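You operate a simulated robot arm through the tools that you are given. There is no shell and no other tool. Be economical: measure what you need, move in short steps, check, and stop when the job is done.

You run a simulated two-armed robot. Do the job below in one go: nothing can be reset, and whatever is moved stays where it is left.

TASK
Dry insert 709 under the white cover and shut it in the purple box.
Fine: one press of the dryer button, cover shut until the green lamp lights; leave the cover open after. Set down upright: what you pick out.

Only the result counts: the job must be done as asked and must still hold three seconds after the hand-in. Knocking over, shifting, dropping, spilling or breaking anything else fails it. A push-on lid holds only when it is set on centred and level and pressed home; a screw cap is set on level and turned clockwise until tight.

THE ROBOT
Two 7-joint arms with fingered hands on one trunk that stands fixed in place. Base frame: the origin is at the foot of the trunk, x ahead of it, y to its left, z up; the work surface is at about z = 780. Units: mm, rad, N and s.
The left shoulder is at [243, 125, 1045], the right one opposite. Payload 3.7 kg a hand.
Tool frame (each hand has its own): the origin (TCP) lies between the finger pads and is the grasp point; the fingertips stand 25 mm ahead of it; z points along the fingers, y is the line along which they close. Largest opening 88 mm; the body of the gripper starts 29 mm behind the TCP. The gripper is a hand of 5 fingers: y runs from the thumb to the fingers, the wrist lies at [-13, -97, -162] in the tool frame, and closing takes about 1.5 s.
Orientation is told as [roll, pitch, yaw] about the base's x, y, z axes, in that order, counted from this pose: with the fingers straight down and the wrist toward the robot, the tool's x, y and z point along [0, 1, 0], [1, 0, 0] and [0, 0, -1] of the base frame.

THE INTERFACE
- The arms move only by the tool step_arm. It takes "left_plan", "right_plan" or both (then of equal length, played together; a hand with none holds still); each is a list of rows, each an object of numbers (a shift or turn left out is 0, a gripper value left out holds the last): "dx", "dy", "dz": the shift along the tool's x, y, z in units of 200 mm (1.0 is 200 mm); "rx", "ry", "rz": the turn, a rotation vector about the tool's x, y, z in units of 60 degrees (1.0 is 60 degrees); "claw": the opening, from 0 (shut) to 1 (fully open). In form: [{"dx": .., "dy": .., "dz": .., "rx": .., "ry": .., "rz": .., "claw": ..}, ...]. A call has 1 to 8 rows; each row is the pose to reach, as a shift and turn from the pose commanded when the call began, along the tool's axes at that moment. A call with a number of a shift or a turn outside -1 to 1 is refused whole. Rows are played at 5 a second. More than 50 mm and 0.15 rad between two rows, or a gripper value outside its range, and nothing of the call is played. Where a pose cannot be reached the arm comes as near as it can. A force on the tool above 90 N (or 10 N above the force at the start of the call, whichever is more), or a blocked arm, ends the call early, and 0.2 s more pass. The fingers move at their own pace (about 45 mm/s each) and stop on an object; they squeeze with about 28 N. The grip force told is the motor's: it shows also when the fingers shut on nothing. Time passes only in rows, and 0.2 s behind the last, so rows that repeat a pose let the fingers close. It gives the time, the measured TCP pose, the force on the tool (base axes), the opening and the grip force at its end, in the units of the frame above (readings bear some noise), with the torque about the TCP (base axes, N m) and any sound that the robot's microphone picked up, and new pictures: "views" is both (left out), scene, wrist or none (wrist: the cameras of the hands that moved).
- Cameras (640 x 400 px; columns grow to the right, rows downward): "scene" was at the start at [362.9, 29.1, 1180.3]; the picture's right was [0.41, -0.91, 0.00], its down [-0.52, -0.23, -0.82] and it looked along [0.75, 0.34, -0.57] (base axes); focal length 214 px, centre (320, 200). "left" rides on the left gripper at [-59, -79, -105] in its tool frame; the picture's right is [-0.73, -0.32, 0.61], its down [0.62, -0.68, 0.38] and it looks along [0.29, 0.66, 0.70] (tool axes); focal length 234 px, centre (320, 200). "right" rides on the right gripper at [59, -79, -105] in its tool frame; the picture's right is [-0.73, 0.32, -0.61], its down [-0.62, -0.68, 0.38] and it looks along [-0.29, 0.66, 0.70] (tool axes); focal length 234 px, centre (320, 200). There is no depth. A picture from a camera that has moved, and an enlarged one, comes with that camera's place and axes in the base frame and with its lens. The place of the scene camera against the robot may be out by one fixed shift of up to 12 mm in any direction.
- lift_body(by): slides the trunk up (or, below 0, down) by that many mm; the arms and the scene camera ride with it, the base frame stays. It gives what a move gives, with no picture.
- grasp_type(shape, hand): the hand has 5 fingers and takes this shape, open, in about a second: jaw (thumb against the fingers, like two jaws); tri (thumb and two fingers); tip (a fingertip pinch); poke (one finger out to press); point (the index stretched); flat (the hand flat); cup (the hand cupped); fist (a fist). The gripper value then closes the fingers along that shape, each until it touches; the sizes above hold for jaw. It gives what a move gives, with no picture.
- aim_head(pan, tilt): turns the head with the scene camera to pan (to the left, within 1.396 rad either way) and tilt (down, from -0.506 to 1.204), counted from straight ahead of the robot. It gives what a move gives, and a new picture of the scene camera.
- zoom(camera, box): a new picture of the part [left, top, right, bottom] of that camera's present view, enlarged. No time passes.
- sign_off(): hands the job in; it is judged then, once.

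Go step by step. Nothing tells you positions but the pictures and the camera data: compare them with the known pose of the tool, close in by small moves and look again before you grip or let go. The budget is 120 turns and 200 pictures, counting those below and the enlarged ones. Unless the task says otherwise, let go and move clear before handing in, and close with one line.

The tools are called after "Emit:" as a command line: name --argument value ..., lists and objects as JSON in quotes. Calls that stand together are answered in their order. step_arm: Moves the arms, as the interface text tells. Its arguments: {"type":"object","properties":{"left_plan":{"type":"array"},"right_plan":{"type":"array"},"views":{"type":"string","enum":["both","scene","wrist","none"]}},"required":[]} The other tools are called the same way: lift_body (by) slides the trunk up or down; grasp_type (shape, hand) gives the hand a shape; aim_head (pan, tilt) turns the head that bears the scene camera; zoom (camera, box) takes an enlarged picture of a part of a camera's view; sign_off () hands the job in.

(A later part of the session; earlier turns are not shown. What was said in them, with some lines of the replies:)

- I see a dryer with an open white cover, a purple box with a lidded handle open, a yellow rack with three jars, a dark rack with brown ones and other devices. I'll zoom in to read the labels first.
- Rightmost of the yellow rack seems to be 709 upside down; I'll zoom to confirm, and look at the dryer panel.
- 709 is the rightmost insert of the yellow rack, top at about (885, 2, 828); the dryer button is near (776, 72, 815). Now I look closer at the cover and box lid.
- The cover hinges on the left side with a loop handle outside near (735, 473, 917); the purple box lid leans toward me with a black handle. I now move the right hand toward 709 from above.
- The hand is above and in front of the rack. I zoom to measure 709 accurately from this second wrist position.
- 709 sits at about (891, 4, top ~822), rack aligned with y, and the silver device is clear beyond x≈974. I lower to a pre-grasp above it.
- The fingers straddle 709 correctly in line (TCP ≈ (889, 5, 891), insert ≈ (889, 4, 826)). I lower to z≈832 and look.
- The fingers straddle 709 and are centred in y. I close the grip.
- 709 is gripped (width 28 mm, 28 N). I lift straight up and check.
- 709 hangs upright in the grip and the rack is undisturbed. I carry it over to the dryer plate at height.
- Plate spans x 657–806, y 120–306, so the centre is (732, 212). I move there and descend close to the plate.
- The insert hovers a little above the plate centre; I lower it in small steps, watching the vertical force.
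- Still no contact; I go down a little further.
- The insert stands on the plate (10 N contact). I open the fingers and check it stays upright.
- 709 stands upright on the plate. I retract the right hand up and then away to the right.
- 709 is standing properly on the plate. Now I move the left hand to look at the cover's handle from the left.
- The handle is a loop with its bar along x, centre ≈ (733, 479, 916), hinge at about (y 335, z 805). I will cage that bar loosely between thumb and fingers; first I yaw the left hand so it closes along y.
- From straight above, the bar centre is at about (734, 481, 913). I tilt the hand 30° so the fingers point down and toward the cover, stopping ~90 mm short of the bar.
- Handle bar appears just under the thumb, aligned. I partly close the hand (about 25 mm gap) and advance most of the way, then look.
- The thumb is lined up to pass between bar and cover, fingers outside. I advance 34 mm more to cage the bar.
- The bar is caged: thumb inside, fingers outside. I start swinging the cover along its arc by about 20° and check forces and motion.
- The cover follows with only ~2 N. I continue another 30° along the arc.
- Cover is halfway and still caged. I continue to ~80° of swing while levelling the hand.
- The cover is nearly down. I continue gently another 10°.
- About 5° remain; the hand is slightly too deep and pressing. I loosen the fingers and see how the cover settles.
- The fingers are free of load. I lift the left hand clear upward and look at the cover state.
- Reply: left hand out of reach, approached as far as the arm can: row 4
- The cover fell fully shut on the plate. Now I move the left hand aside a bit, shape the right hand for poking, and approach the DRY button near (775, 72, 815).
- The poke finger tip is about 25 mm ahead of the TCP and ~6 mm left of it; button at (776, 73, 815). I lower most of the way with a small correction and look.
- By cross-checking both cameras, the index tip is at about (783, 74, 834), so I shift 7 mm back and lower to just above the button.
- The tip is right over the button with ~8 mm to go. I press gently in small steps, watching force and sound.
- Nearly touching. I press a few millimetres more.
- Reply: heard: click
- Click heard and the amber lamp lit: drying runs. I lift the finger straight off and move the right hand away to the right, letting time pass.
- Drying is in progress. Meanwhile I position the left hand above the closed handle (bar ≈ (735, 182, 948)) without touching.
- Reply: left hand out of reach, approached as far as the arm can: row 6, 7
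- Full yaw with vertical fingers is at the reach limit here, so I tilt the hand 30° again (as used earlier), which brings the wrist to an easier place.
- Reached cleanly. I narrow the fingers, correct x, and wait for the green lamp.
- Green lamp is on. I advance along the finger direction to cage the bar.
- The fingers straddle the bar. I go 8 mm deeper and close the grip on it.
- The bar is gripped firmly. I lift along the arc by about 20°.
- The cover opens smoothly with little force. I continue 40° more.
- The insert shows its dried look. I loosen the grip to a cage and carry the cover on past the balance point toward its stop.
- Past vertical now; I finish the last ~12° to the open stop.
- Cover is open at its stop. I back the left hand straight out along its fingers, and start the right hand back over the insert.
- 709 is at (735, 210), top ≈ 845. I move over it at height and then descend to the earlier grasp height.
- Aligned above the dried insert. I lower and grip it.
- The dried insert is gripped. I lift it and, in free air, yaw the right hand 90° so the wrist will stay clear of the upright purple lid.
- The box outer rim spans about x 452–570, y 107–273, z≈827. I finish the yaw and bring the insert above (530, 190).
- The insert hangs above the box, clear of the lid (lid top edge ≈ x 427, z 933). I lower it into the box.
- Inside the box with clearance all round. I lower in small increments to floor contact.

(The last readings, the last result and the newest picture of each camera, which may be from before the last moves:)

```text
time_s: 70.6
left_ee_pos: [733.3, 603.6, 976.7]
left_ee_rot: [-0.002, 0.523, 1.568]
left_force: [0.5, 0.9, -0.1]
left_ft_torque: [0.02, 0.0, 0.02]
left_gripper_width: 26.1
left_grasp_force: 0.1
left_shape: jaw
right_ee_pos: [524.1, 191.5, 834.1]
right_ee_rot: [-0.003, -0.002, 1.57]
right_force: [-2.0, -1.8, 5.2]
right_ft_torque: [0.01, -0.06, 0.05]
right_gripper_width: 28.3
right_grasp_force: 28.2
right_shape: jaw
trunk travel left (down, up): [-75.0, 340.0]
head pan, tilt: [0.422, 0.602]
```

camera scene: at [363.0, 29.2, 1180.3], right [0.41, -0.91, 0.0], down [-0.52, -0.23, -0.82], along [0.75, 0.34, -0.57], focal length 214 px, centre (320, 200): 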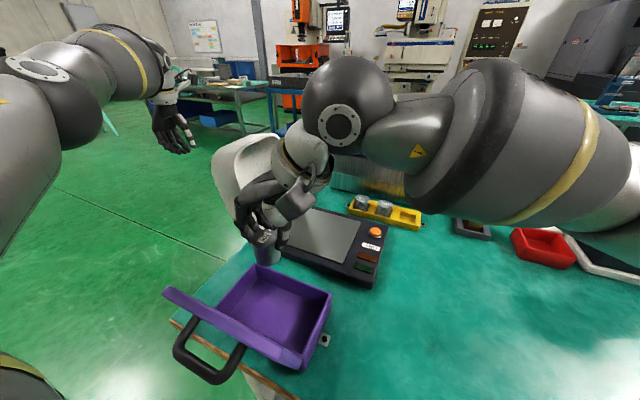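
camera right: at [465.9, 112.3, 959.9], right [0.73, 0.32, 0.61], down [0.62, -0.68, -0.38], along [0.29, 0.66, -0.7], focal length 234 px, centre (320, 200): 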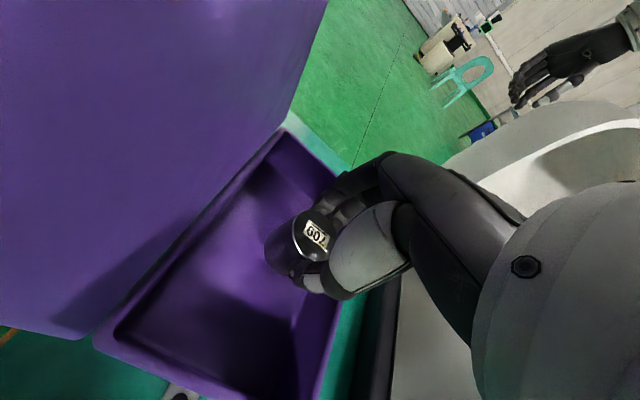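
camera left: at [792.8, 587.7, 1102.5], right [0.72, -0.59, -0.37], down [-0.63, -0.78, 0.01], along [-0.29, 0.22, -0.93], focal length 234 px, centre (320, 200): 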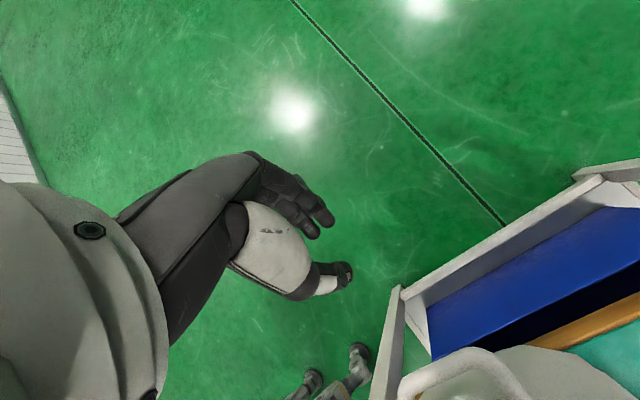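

Floor contact reached (force rose by 8 N). I release and check.

Emit:
step_arm --right_plan '[{"claw": 0.4}, {"claw": 0.5}, {"claw": 0.6}, {"claw": 0.7}, {"claw": 0.7}, {"claw": 0.7}]' --views "none"

Emit:
zoom --camera "right" --box '[200, 170, 400, 320]'

Emit:
zoom --camera "scene" --box '[150, 180, 350, 395]'

```text
time_s: 72.0
left_ee_pos: [734.6, 604.1, 975.8]
left_ee_rot: [0.0, 0.524, 1.569]
left_force: [0.1, -0.1, 0.3]
left_ft_torque: [0.02, 0.01, 0.0]
left_gripper_width: 26.1
left_grasp_force: 0.2
left_shape: jaw
right_ee_pos: [524.7, 191.5, 832.7]
right_ee_rot: [0.0, 0.001, 1.57]
right_force: [-1.1, -0.7, -0.8]
right_ft_torque: [0.0, 0.0, 0.03]
right_gripper_width: 61.3
right_grasp_force: 0.0
right_shape: jaw
trunk travel left (down, up): [-75.0, 340.0]
head pan, tilt: [0.422, 0.602]
```

```text
2.67 times, centred on (300, 245) of right
camera zoom: at [466.2, 112.3, 937.6], right [0.73, 0.32, 0.61], down [0.62, -0.68, -0.38], along [0.29, 0.66, -0.7], focal length 624 px, centre (373, 80)
```

zoom: 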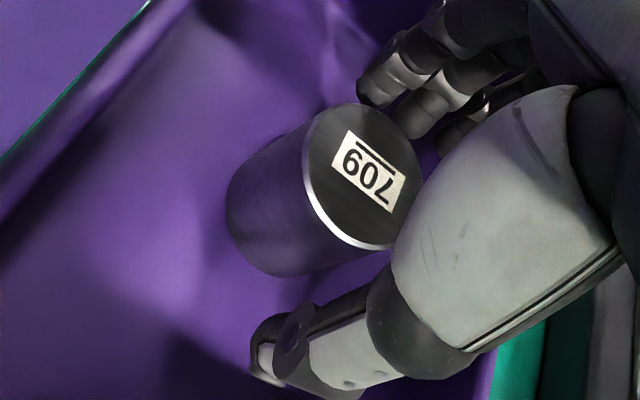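

```text
1.86 times, centred on (250, 288) of scene
camera zoom: at [362.8, 29.1, 1180.3], right [0.41, -0.91, 0.0], down [-0.52, -0.23, -0.82], along [0.75, 0.34, -0.57], focal length 399 px, centre (450, 37)
```

zoom: 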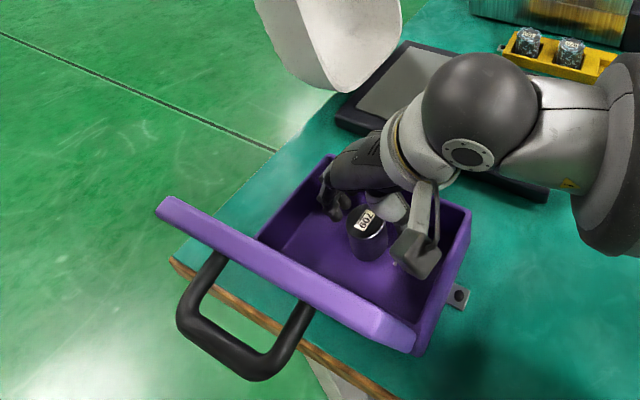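

709 stands upright in the box. I lift the right hand straight out and away to the right, while the left hand moves back toward the box side (x≈534), well clear of the open cover.

Emit:
step_arm --left_plan '[{"dx": 0.1}, {"dx": 0.25}, {"dx": 0.4}, {"dx": 0.55}, {"dx": 0.7}, {"dx": 0.85}, {"dx": 1.0}, {"dx": 1.0}]' --right_plan '[{"dz": -0.08}, {"dz": -0.22}, {"dz": -0.4}, {"dz": -0.6}, {"dz": -0.75}, {"dy": -0.2, "dz": -0.8}, {"dy": -0.42, "dz": -0.8}, {"dy": -0.65, "dz": -0.8}]' --views "both"

Emit:
zoom --camera "scene" --box '[150, 220, 350, 395]'

```text
time_s: 73.8
left_ee_pos: [535.2, 606.4, 976.1]
left_ee_rot: [0.001, 0.524, 1.57]
left_force: [0.8, -0.3, 0.0]
left_ft_torque: [-0.04, 0.01, -0.01]
left_gripper_width: 26.0
left_grasp_force: 0.1
left_shape: jaw
right_ee_pos: [523.3, 61.5, 992.4]
right_ee_rot: [0.0, 0.001, 1.567]
right_force: [0.6, 0.0, 0.2]
right_ft_torque: [-0.01, -0.04, 0.0]
right_gripper_width: 61.3
right_grasp_force: 0.0
right_shape: jaw
trunk travel left (down, up): [-75.0, 340.0]
head pan, tilt: [0.422, 0.602]
camera scene: at [363.0, 29.2, 1180.3], right [0.41, -0.91, 0.0], down [-0.52, -0.23, -0.82], along [0.75, 0.34, -0.57], focal length 214 px, centre (320, 200)
camera right: at [464.9, -17.4, 1097.5], right [0.73, 0.32, 0.61], down [0.62, -0.68, -0.38], along [0.29, 0.66, -0.7], focal length 234 px, centre (320, 200)
camera left: at [593.4, 589.8, 1103.7], right [0.73, -0.58, -0.37], down [-0.62, -0.78, 0.01], along [-0.29, 0.22, -0.93], focal length 234 px, centre (320, 200)
```

scene: 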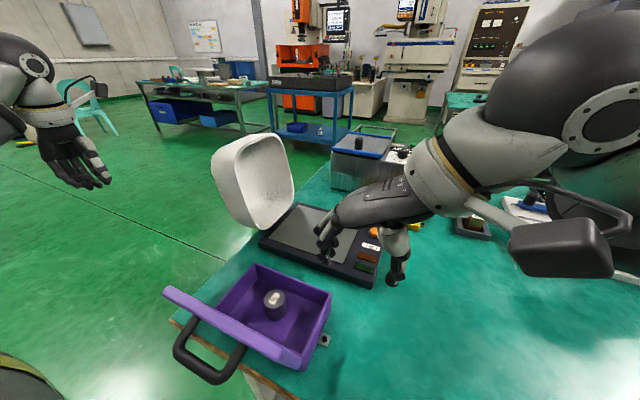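
right: 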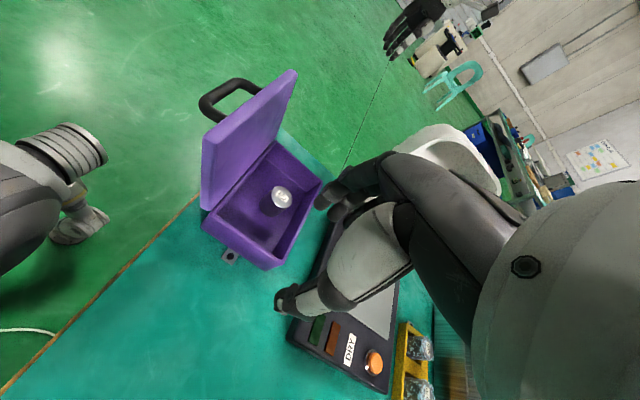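
left: 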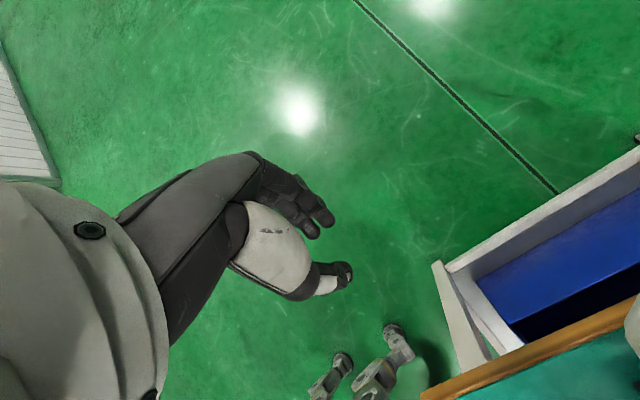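

```text
2.29 times, centred on (250, 308) of scene
camera zoom: at [363.0, 29.2, 1180.3], right [0.41, -0.91, 0.0], down [-0.52, -0.23, -0.82], along [0.75, 0.34, -0.57], focal length 490 px, centre (480, -46)
```

zoom: 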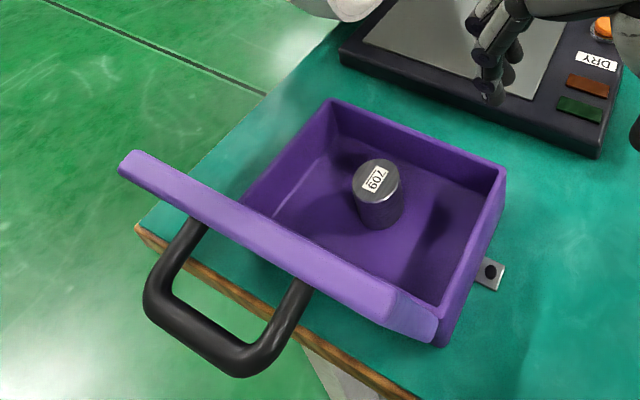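

Insert is upright in the box. Now I bring the left hand behind the lid's left end: fingers pointing right (−y), hand closed, to push the lid over from its back.

Emit:
step_arm --left_plan '[{"dx": 0.115, "dy": -0.07, "dz": 0.07, "rx": 0.125, "claw": 0}, {"dx": 0.23, "dy": -0.14, "dz": 0.14, "rx": 0.25}, {"dx": 0.345, "dy": -0.21, "dz": 0.21, "rx": 0.375}, {"dx": 0.46, "dy": -0.28, "dz": 0.28, "rx": 0.5}, {"dx": 0.58, "dy": -0.35, "dz": 0.35, "rx": 0.625}, {"dx": 0.7, "dy": -0.42, "dz": 0.42, "rx": 0.75}, {"dx": 0.82, "dy": -0.49, "dz": 0.49, "rx": 0.875}, {"dx": 0.925, "dy": -0.55, "dz": 0.55, "rx": 1.0}]' --views "both"

```text
time_s: 75.6
left_ee_pos: [349.9, 455.4, 934.5]
left_ee_rot: [-2.792, 1.567, -1.221]
left_force: [-1.1, -0.5, 0.0]
left_ft_torque: [0.01, 0.01, -0.01]
left_gripper_width: 0.1
left_grasp_force: 28.1
left_shape: jaw
right_ee_pos: [524.2, 62.5, 992.1]
right_ee_rot: [-0.002, 0.0, 1.569]
right_force: [-0.2, -0.3, 1.5]
right_ft_torque: [0.0, 0.0, -0.01]
right_gripper_width: 61.5
right_grasp_force: 0.0
right_shape: jaw
trunk travel left (down, up): [-75.0, 340.0]
head pan, tilt: [0.422, 0.602]
camera scene: at [362.7, 29.0, 1180.4], right [0.41, -0.91, 0.0], down [-0.52, -0.23, -0.82], along [0.75, 0.34, -0.57], focal length 214 px, centre (320, 200)
camera left: at [408.4, 559.0, 1011.8], right [0.72, -0.61, 0.33], down [-0.62, -0.38, 0.68], along [-0.29, -0.7, -0.66], focal length 234 px, centre (320, 200)
```

scene: 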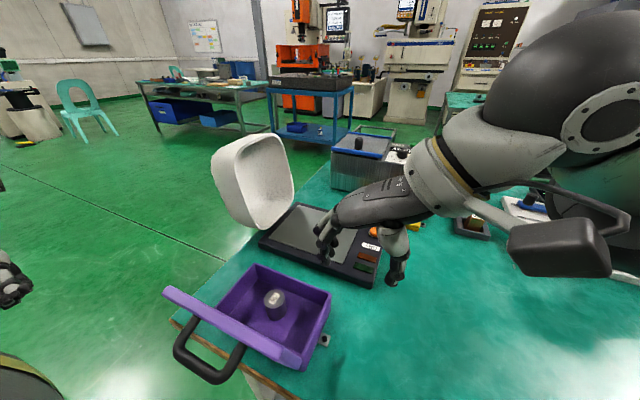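
left: 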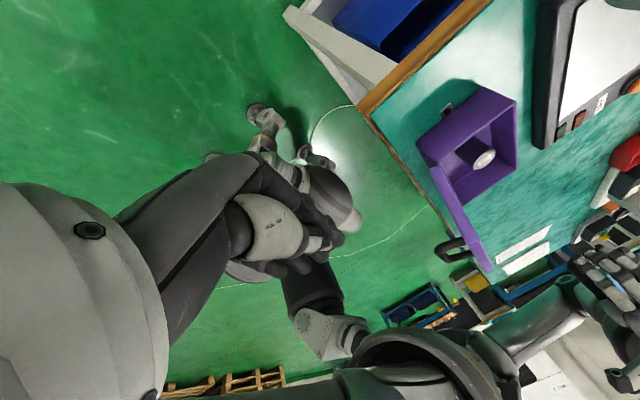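

The pose is reachable. I slide in toward the lid's back, stopping at y≈300 to look.

Emit:
step_arm --left_plan '[{"dz": 0.15, "dy": 0.03}, {"dz": 0.3, "dy": 0.06}, {"dz": 0.45, "dy": 0.1}, {"dz": 0.6, "dy": 0.1}, {"dz": 0.75, "dy": 0.1}]' --views "both"

Emit:
zoom --camera "scene" --box '[100, 230, 340, 400]'

```text
time_s: 76.8
left_ee_pos: [349.5, 304.7, 916.4]
left_ee_rot: [-2.382, 1.571, -0.812]
left_force: [-0.2, -0.1, -0.1]
left_ft_torque: [0.0, 0.0, -0.01]
left_gripper_width: 0.1
left_grasp_force: 27.9
left_shape: jaw
right_ee_pos: [522.4, 61.7, 991.6]
right_ee_rot: [0.001, 0.001, 1.569]
right_force: [1.2, 0.5, 0.4]
right_ft_torque: [0.01, -0.02, 0.01]
right_gripper_width: 61.2
right_grasp_force: 0.2
right_shape: jaw
trunk travel left (down, up): [-75.0, 340.0]
head pan, tilt: [0.422, 0.602]
camera scene: at [362.8, 29.1, 1180.3], right [0.41, -0.91, 0.0], down [-0.52, -0.23, -0.82], along [0.75, 0.34, -0.57], focal length 214 px, centre (320, 200)
camera left: at [407.7, 408.5, 993.5], right [0.73, -0.61, 0.32], down [-0.62, -0.38, 0.68], along [-0.29, -0.7, -0.66], focal length 234 px, centre (320, 200)
```

scene: 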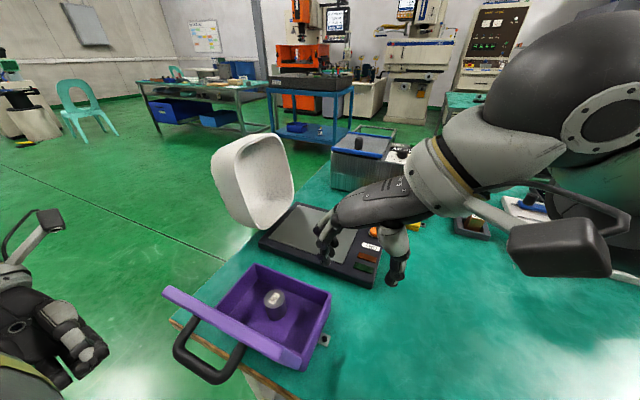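
left: 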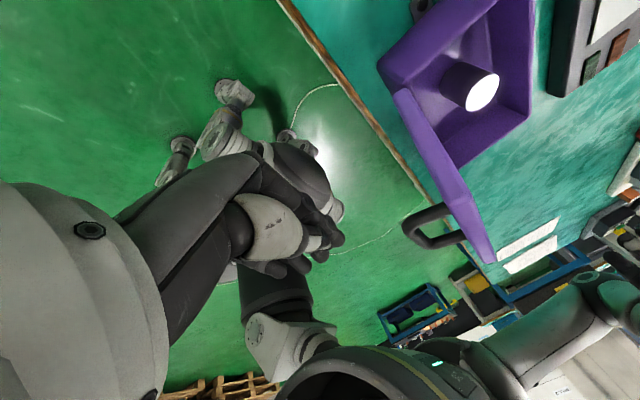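

```text
2.35 times, centred on (220, 315) of scene
camera zoom: at [362.8, 29.1, 1180.3], right [0.41, -0.91, 0.0], down [-0.52, -0.23, -0.82], along [0.75, 0.34, -0.57], focal length 505 px, centre (555, -71)
```

zoom: 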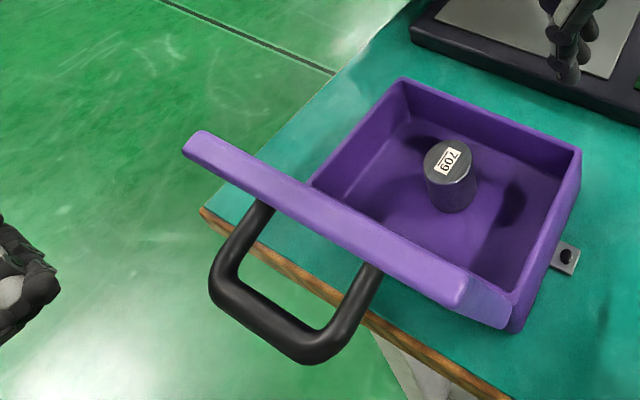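

The hand is level with the lid's back; the handle's left leg is near y≈230, lid's left end near y≈280, so I slide to y≈272 and then move forward until contact.

Emit:
step_arm --left_plan '[{"dz": 0.08}, {"dz": 0.165}, {"dz": 0.165, "dx": -0.06}, {"dz": 0.165, "dx": -0.12}, {"dz": 0.165, "dx": -0.15}, {"dz": 0.165, "dx": -0.15}]' --views "wrist"

Emit:
zoom --camera "scene" --box '[100, 230, 340, 400]'

```text
time_s: 78.2
left_ee_pos: [378.6, 271.5, 915.1]
left_ee_rot: [-2.133, 1.57, -0.564]
left_force: [0.5, -0.3, -0.1]
left_ft_torque: [0.01, 0.01, -0.03]
left_gripper_width: 0.1
left_grasp_force: 28.2
left_shape: jaw
right_ee_pos: [523.9, 62.3, 992.4]
right_ee_rot: [0.0, -0.001, 1.569]
right_force: [-0.7, -0.6, -0.4]
right_ft_torque: [0.04, -0.02, 0.0]
right_gripper_width: 61.2
right_grasp_force: 0.0
right_shape: jaw
trunk travel left (down, up): [-75.0, 340.0]
head pan, tilt: [0.422, 0.602]
camera left: at [436.8, 375.8, 992.6], right [0.73, -0.61, 0.32], down [-0.62, -0.38, 0.68], along [-0.29, -0.7, -0.66], focal length 234 px, centre (320, 200)
```

left: 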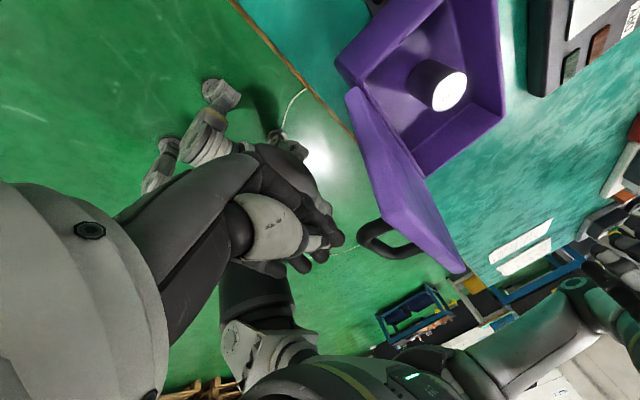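

```text
2.35 times, centred on (220, 315) of scene
camera zoom: at [362.9, 29.1, 1180.3], right [0.41, -0.91, 0.0], down [-0.52, -0.23, -0.82], along [0.75, 0.34, -0.57], focal length 505 px, centre (555, -71)
```

zoom: 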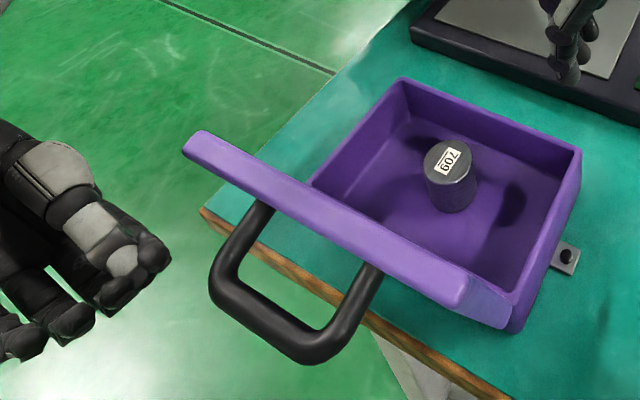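

Fingers are level with the lid's back with a small gap. I push forward (+x) in small steps.

Emit:
step_arm --left_plan '[{"dx": -0.05}, {"dx": -0.1}, {"dx": -0.15}, {"dx": -0.2}, {"dx": -0.25}, {"dx": -0.3}]' --views "wrist"

Emit:
zoom --camera "scene" --box '[100, 230, 340, 400]'

```text
time_s: 79.6
left_ee_pos: [440.5, 271.6, 914.7]
left_ee_rot: [1.284, 1.569, 2.853]
left_force: [0.0, 0.3, 0.1]
left_ft_torque: [0.03, 0.01, 0.01]
left_gripper_width: 0.1
left_grasp_force: 27.7
left_shape: jaw
right_ee_pos: [522.7, 61.0, 993.0]
right_ee_rot: [0.001, 0.0, 1.568]
right_force: [-0.5, 0.2, -1.4]
right_ft_torque: [0.0, 0.0, 0.04]
right_gripper_width: 61.2
right_grasp_force: 0.1
right_shape: jaw
trunk travel left (down, up): [-75.0, 340.0]
head pan, tilt: [0.422, 0.602]
camera left: at [497.7, 375.6, 992.1], right [0.73, -0.61, 0.32], down [-0.62, -0.38, 0.68], along [-0.29, -0.7, -0.66], focal length 234 px, centre (320, 200)
```

left: 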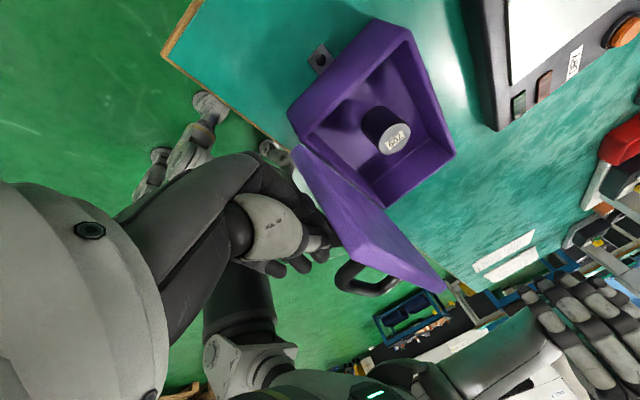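

```text
2.35 times, centred on (220, 315) of scene
camera zoom: at [363.0, 29.1, 1180.3], right [0.41, -0.91, 0.0], down [-0.52, -0.23, -0.82], along [0.75, 0.34, -0.57], focal length 505 px, centre (555, -71)
```

zoom: 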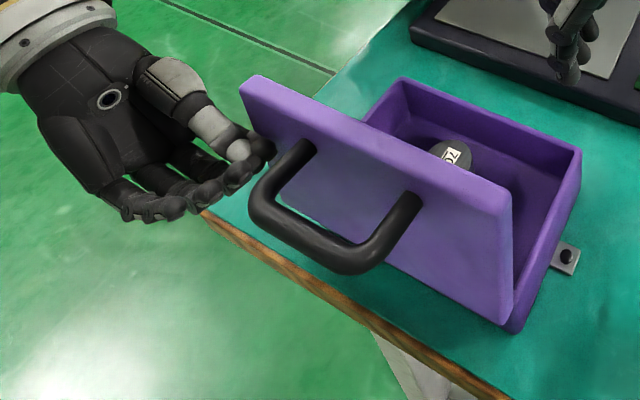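

The lid follows and is about vertical. I keep following the arc over the top.

Emit:
step_arm --left_plan '[{"dx": -0.03, "dy": -0.005}, {"dx": -0.06, "dy": -0.008}, {"dx": -0.1, "dy": -0.01}, {"dx": -0.14, "dy": -0.008}, {"dx": -0.18, "dy": 0}, {"dx": -0.215, "dy": 0.005}]' --views "none"

Emit:
zoom --camera "scene" --box '[100, 210, 360, 390]'

```text
time_s: 81.0
left_ee_pos: [481.7, 273.1, 914.5]
left_ee_rot: [0.545, 1.572, 2.113]
left_force: [-0.2, 0.3, 0.1]
left_ft_torque: [-0.01, 0.01, -0.02]
left_gripper_width: 0.0
left_grasp_force: 27.9
left_shape: jaw
right_ee_pos: [522.6, 61.3, 992.4]
right_ee_rot: [0.001, 0.001, 1.568]
right_force: [0.3, -0.8, 0.1]
right_ft_torque: [-0.03, 0.04, -0.01]
right_gripper_width: 61.2
right_grasp_force: 0.1
right_shape: jaw
trunk travel left (down, up): [-75.0, 340.0]
head pan, tilt: [0.422, 0.602]
```

```text
2.22 times, centred on (230, 300) of scene
camera zoom: at [362.9, 29.1, 1180.3], right [0.41, -0.91, 0.0], down [-0.52, -0.23, -0.82], along [0.75, 0.34, -0.57], focal length 477 px, centre (520, -22)
```

zoom: 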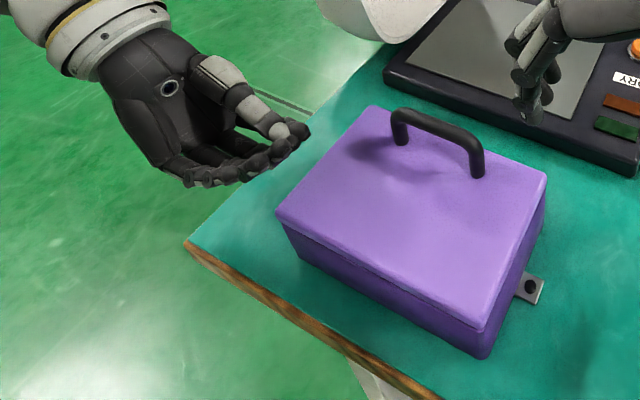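

The lid swung over and dropped shut. I check that the seam is flush all round.

Emit:
zoom --camera "scene" --box '[210, 250, 360, 370]'

Emit:
zoom --camera "right" --box '[180, 60, 420, 300]'

Emit:
zoom --camera "left" --box '[200, 0, 500, 240]'

```text
3.33 times, centred on (285, 310) of scene
camera zoom: at [362.9, 29.1, 1180.3], right [0.41, -0.91, 0.0], down [-0.52, -0.23, -0.82], along [0.75, 0.34, -0.57], focal length 715 px, centre (437, -167)
```

zoom: 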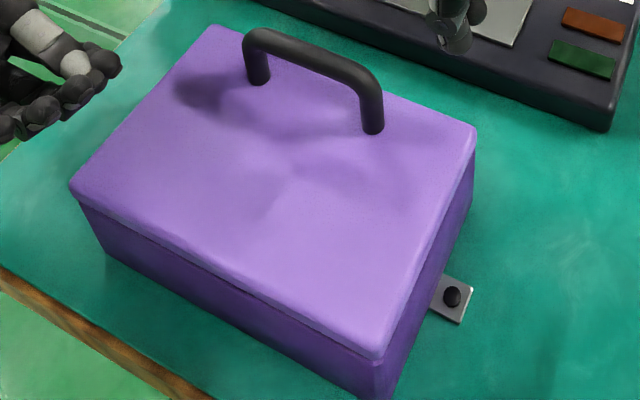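

```text
1.67 times, centred on (300, 180) of right
camera zoom: at [464.9, -17.1, 1097.4], right [0.73, 0.32, 0.61], down [0.62, -0.68, -0.38], along [0.29, 0.66, -0.7], focal length 390 px, centre (353, 233)
```

zoom: 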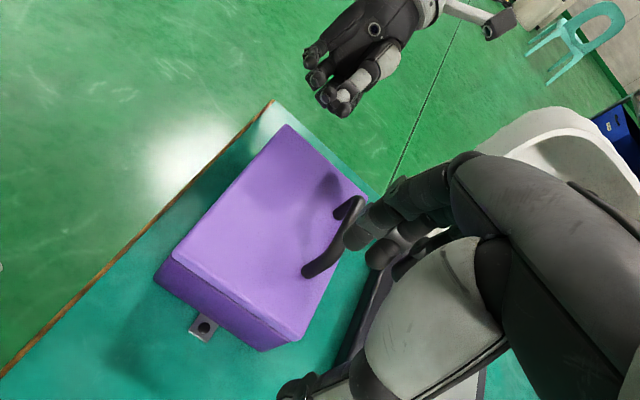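

```text
1.67 times, centred on (350, 120) of left
camera zoom: at [540.5, 375.7, 991.7], right [0.73, -0.61, 0.32], down [-0.62, -0.38, 0.68], along [-0.29, -0.7, -0.66], focal length 390 px, centre (270, 333)
```

zoom: 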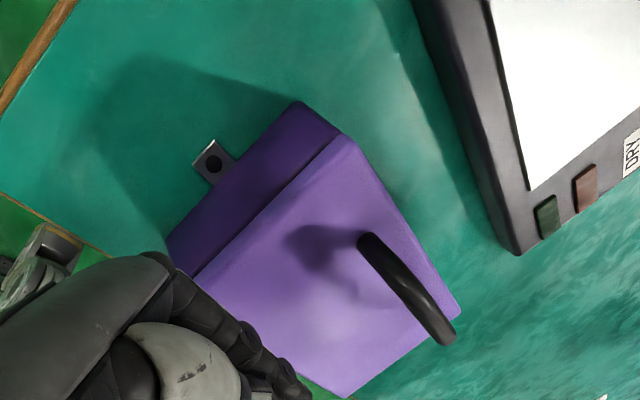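

The box is shut flush, the cover stands open. I move both hands clear and take a last look at the scene.

Emit:
step_arm --left_plan '[{"dz": -0.15, "dy": -0.05}, {"dz": -0.3, "dy": -0.1}, {"dz": -0.45, "dy": -0.15}, {"dz": -0.45, "dx": 0.15, "dy": -0.15}, {"dz": -0.45, "dx": 0.3, "dy": -0.15}]' --right_plan '[{"dz": -0.1, "dy": -0.05}, {"dz": -0.2, "dy": -0.15}, {"dz": -0.3, "dy": -0.3}, {"dz": -0.3, "dy": -0.5}, {"dz": -0.3, "dy": -0.7}]' --views "scene"

```text
time_s: 82.2
left_ee_pos: [420.5, 360.1, 943.7]
left_ee_rot: [-1.376, 1.568, 0.195]
left_force: [-0.3, -0.4, -0.1]
left_ft_torque: [0.03, 0.01, 0.03]
left_gripper_width: 0.0
left_grasp_force: 28.0
left_shape: jaw
right_ee_pos: [517.5, -75.8, 1054.4]
right_ee_rot: [-0.001, -0.001, 1.566]
right_force: [-0.7, 0.5, 0.1]
right_ft_torque: [0.04, -0.02, 0.0]
right_gripper_width: 61.3
right_grasp_force: 0.0
right_shape: jaw
right hand out of reach, approached as far as the arm can: row 5
trunk travel left (down, up): [-75.0, 340.0]
head pan, tilt: [0.422, 0.602]
camera scene: at [361.7, 28.5, 1181.0], right [0.41, -0.91, 0.0], down [-0.52, -0.23, -0.83], along [0.75, 0.34, -0.56], focal length 214 px, centre (320, 200)
```

scene: 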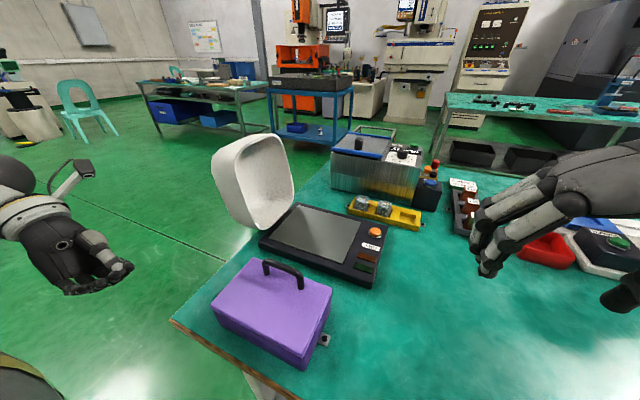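

Everything looks right: the box is shut, the cover is open, the other inserts haven't moved, and both hands are clear. I'm handing in.

Emit:
sign_off

```text
The job is handed in.
```

Insert 709 was dried with one press of the button, with the cover kept shut until the green lamp lit. It now stands upright in the closed purple box, and the white cover is open.
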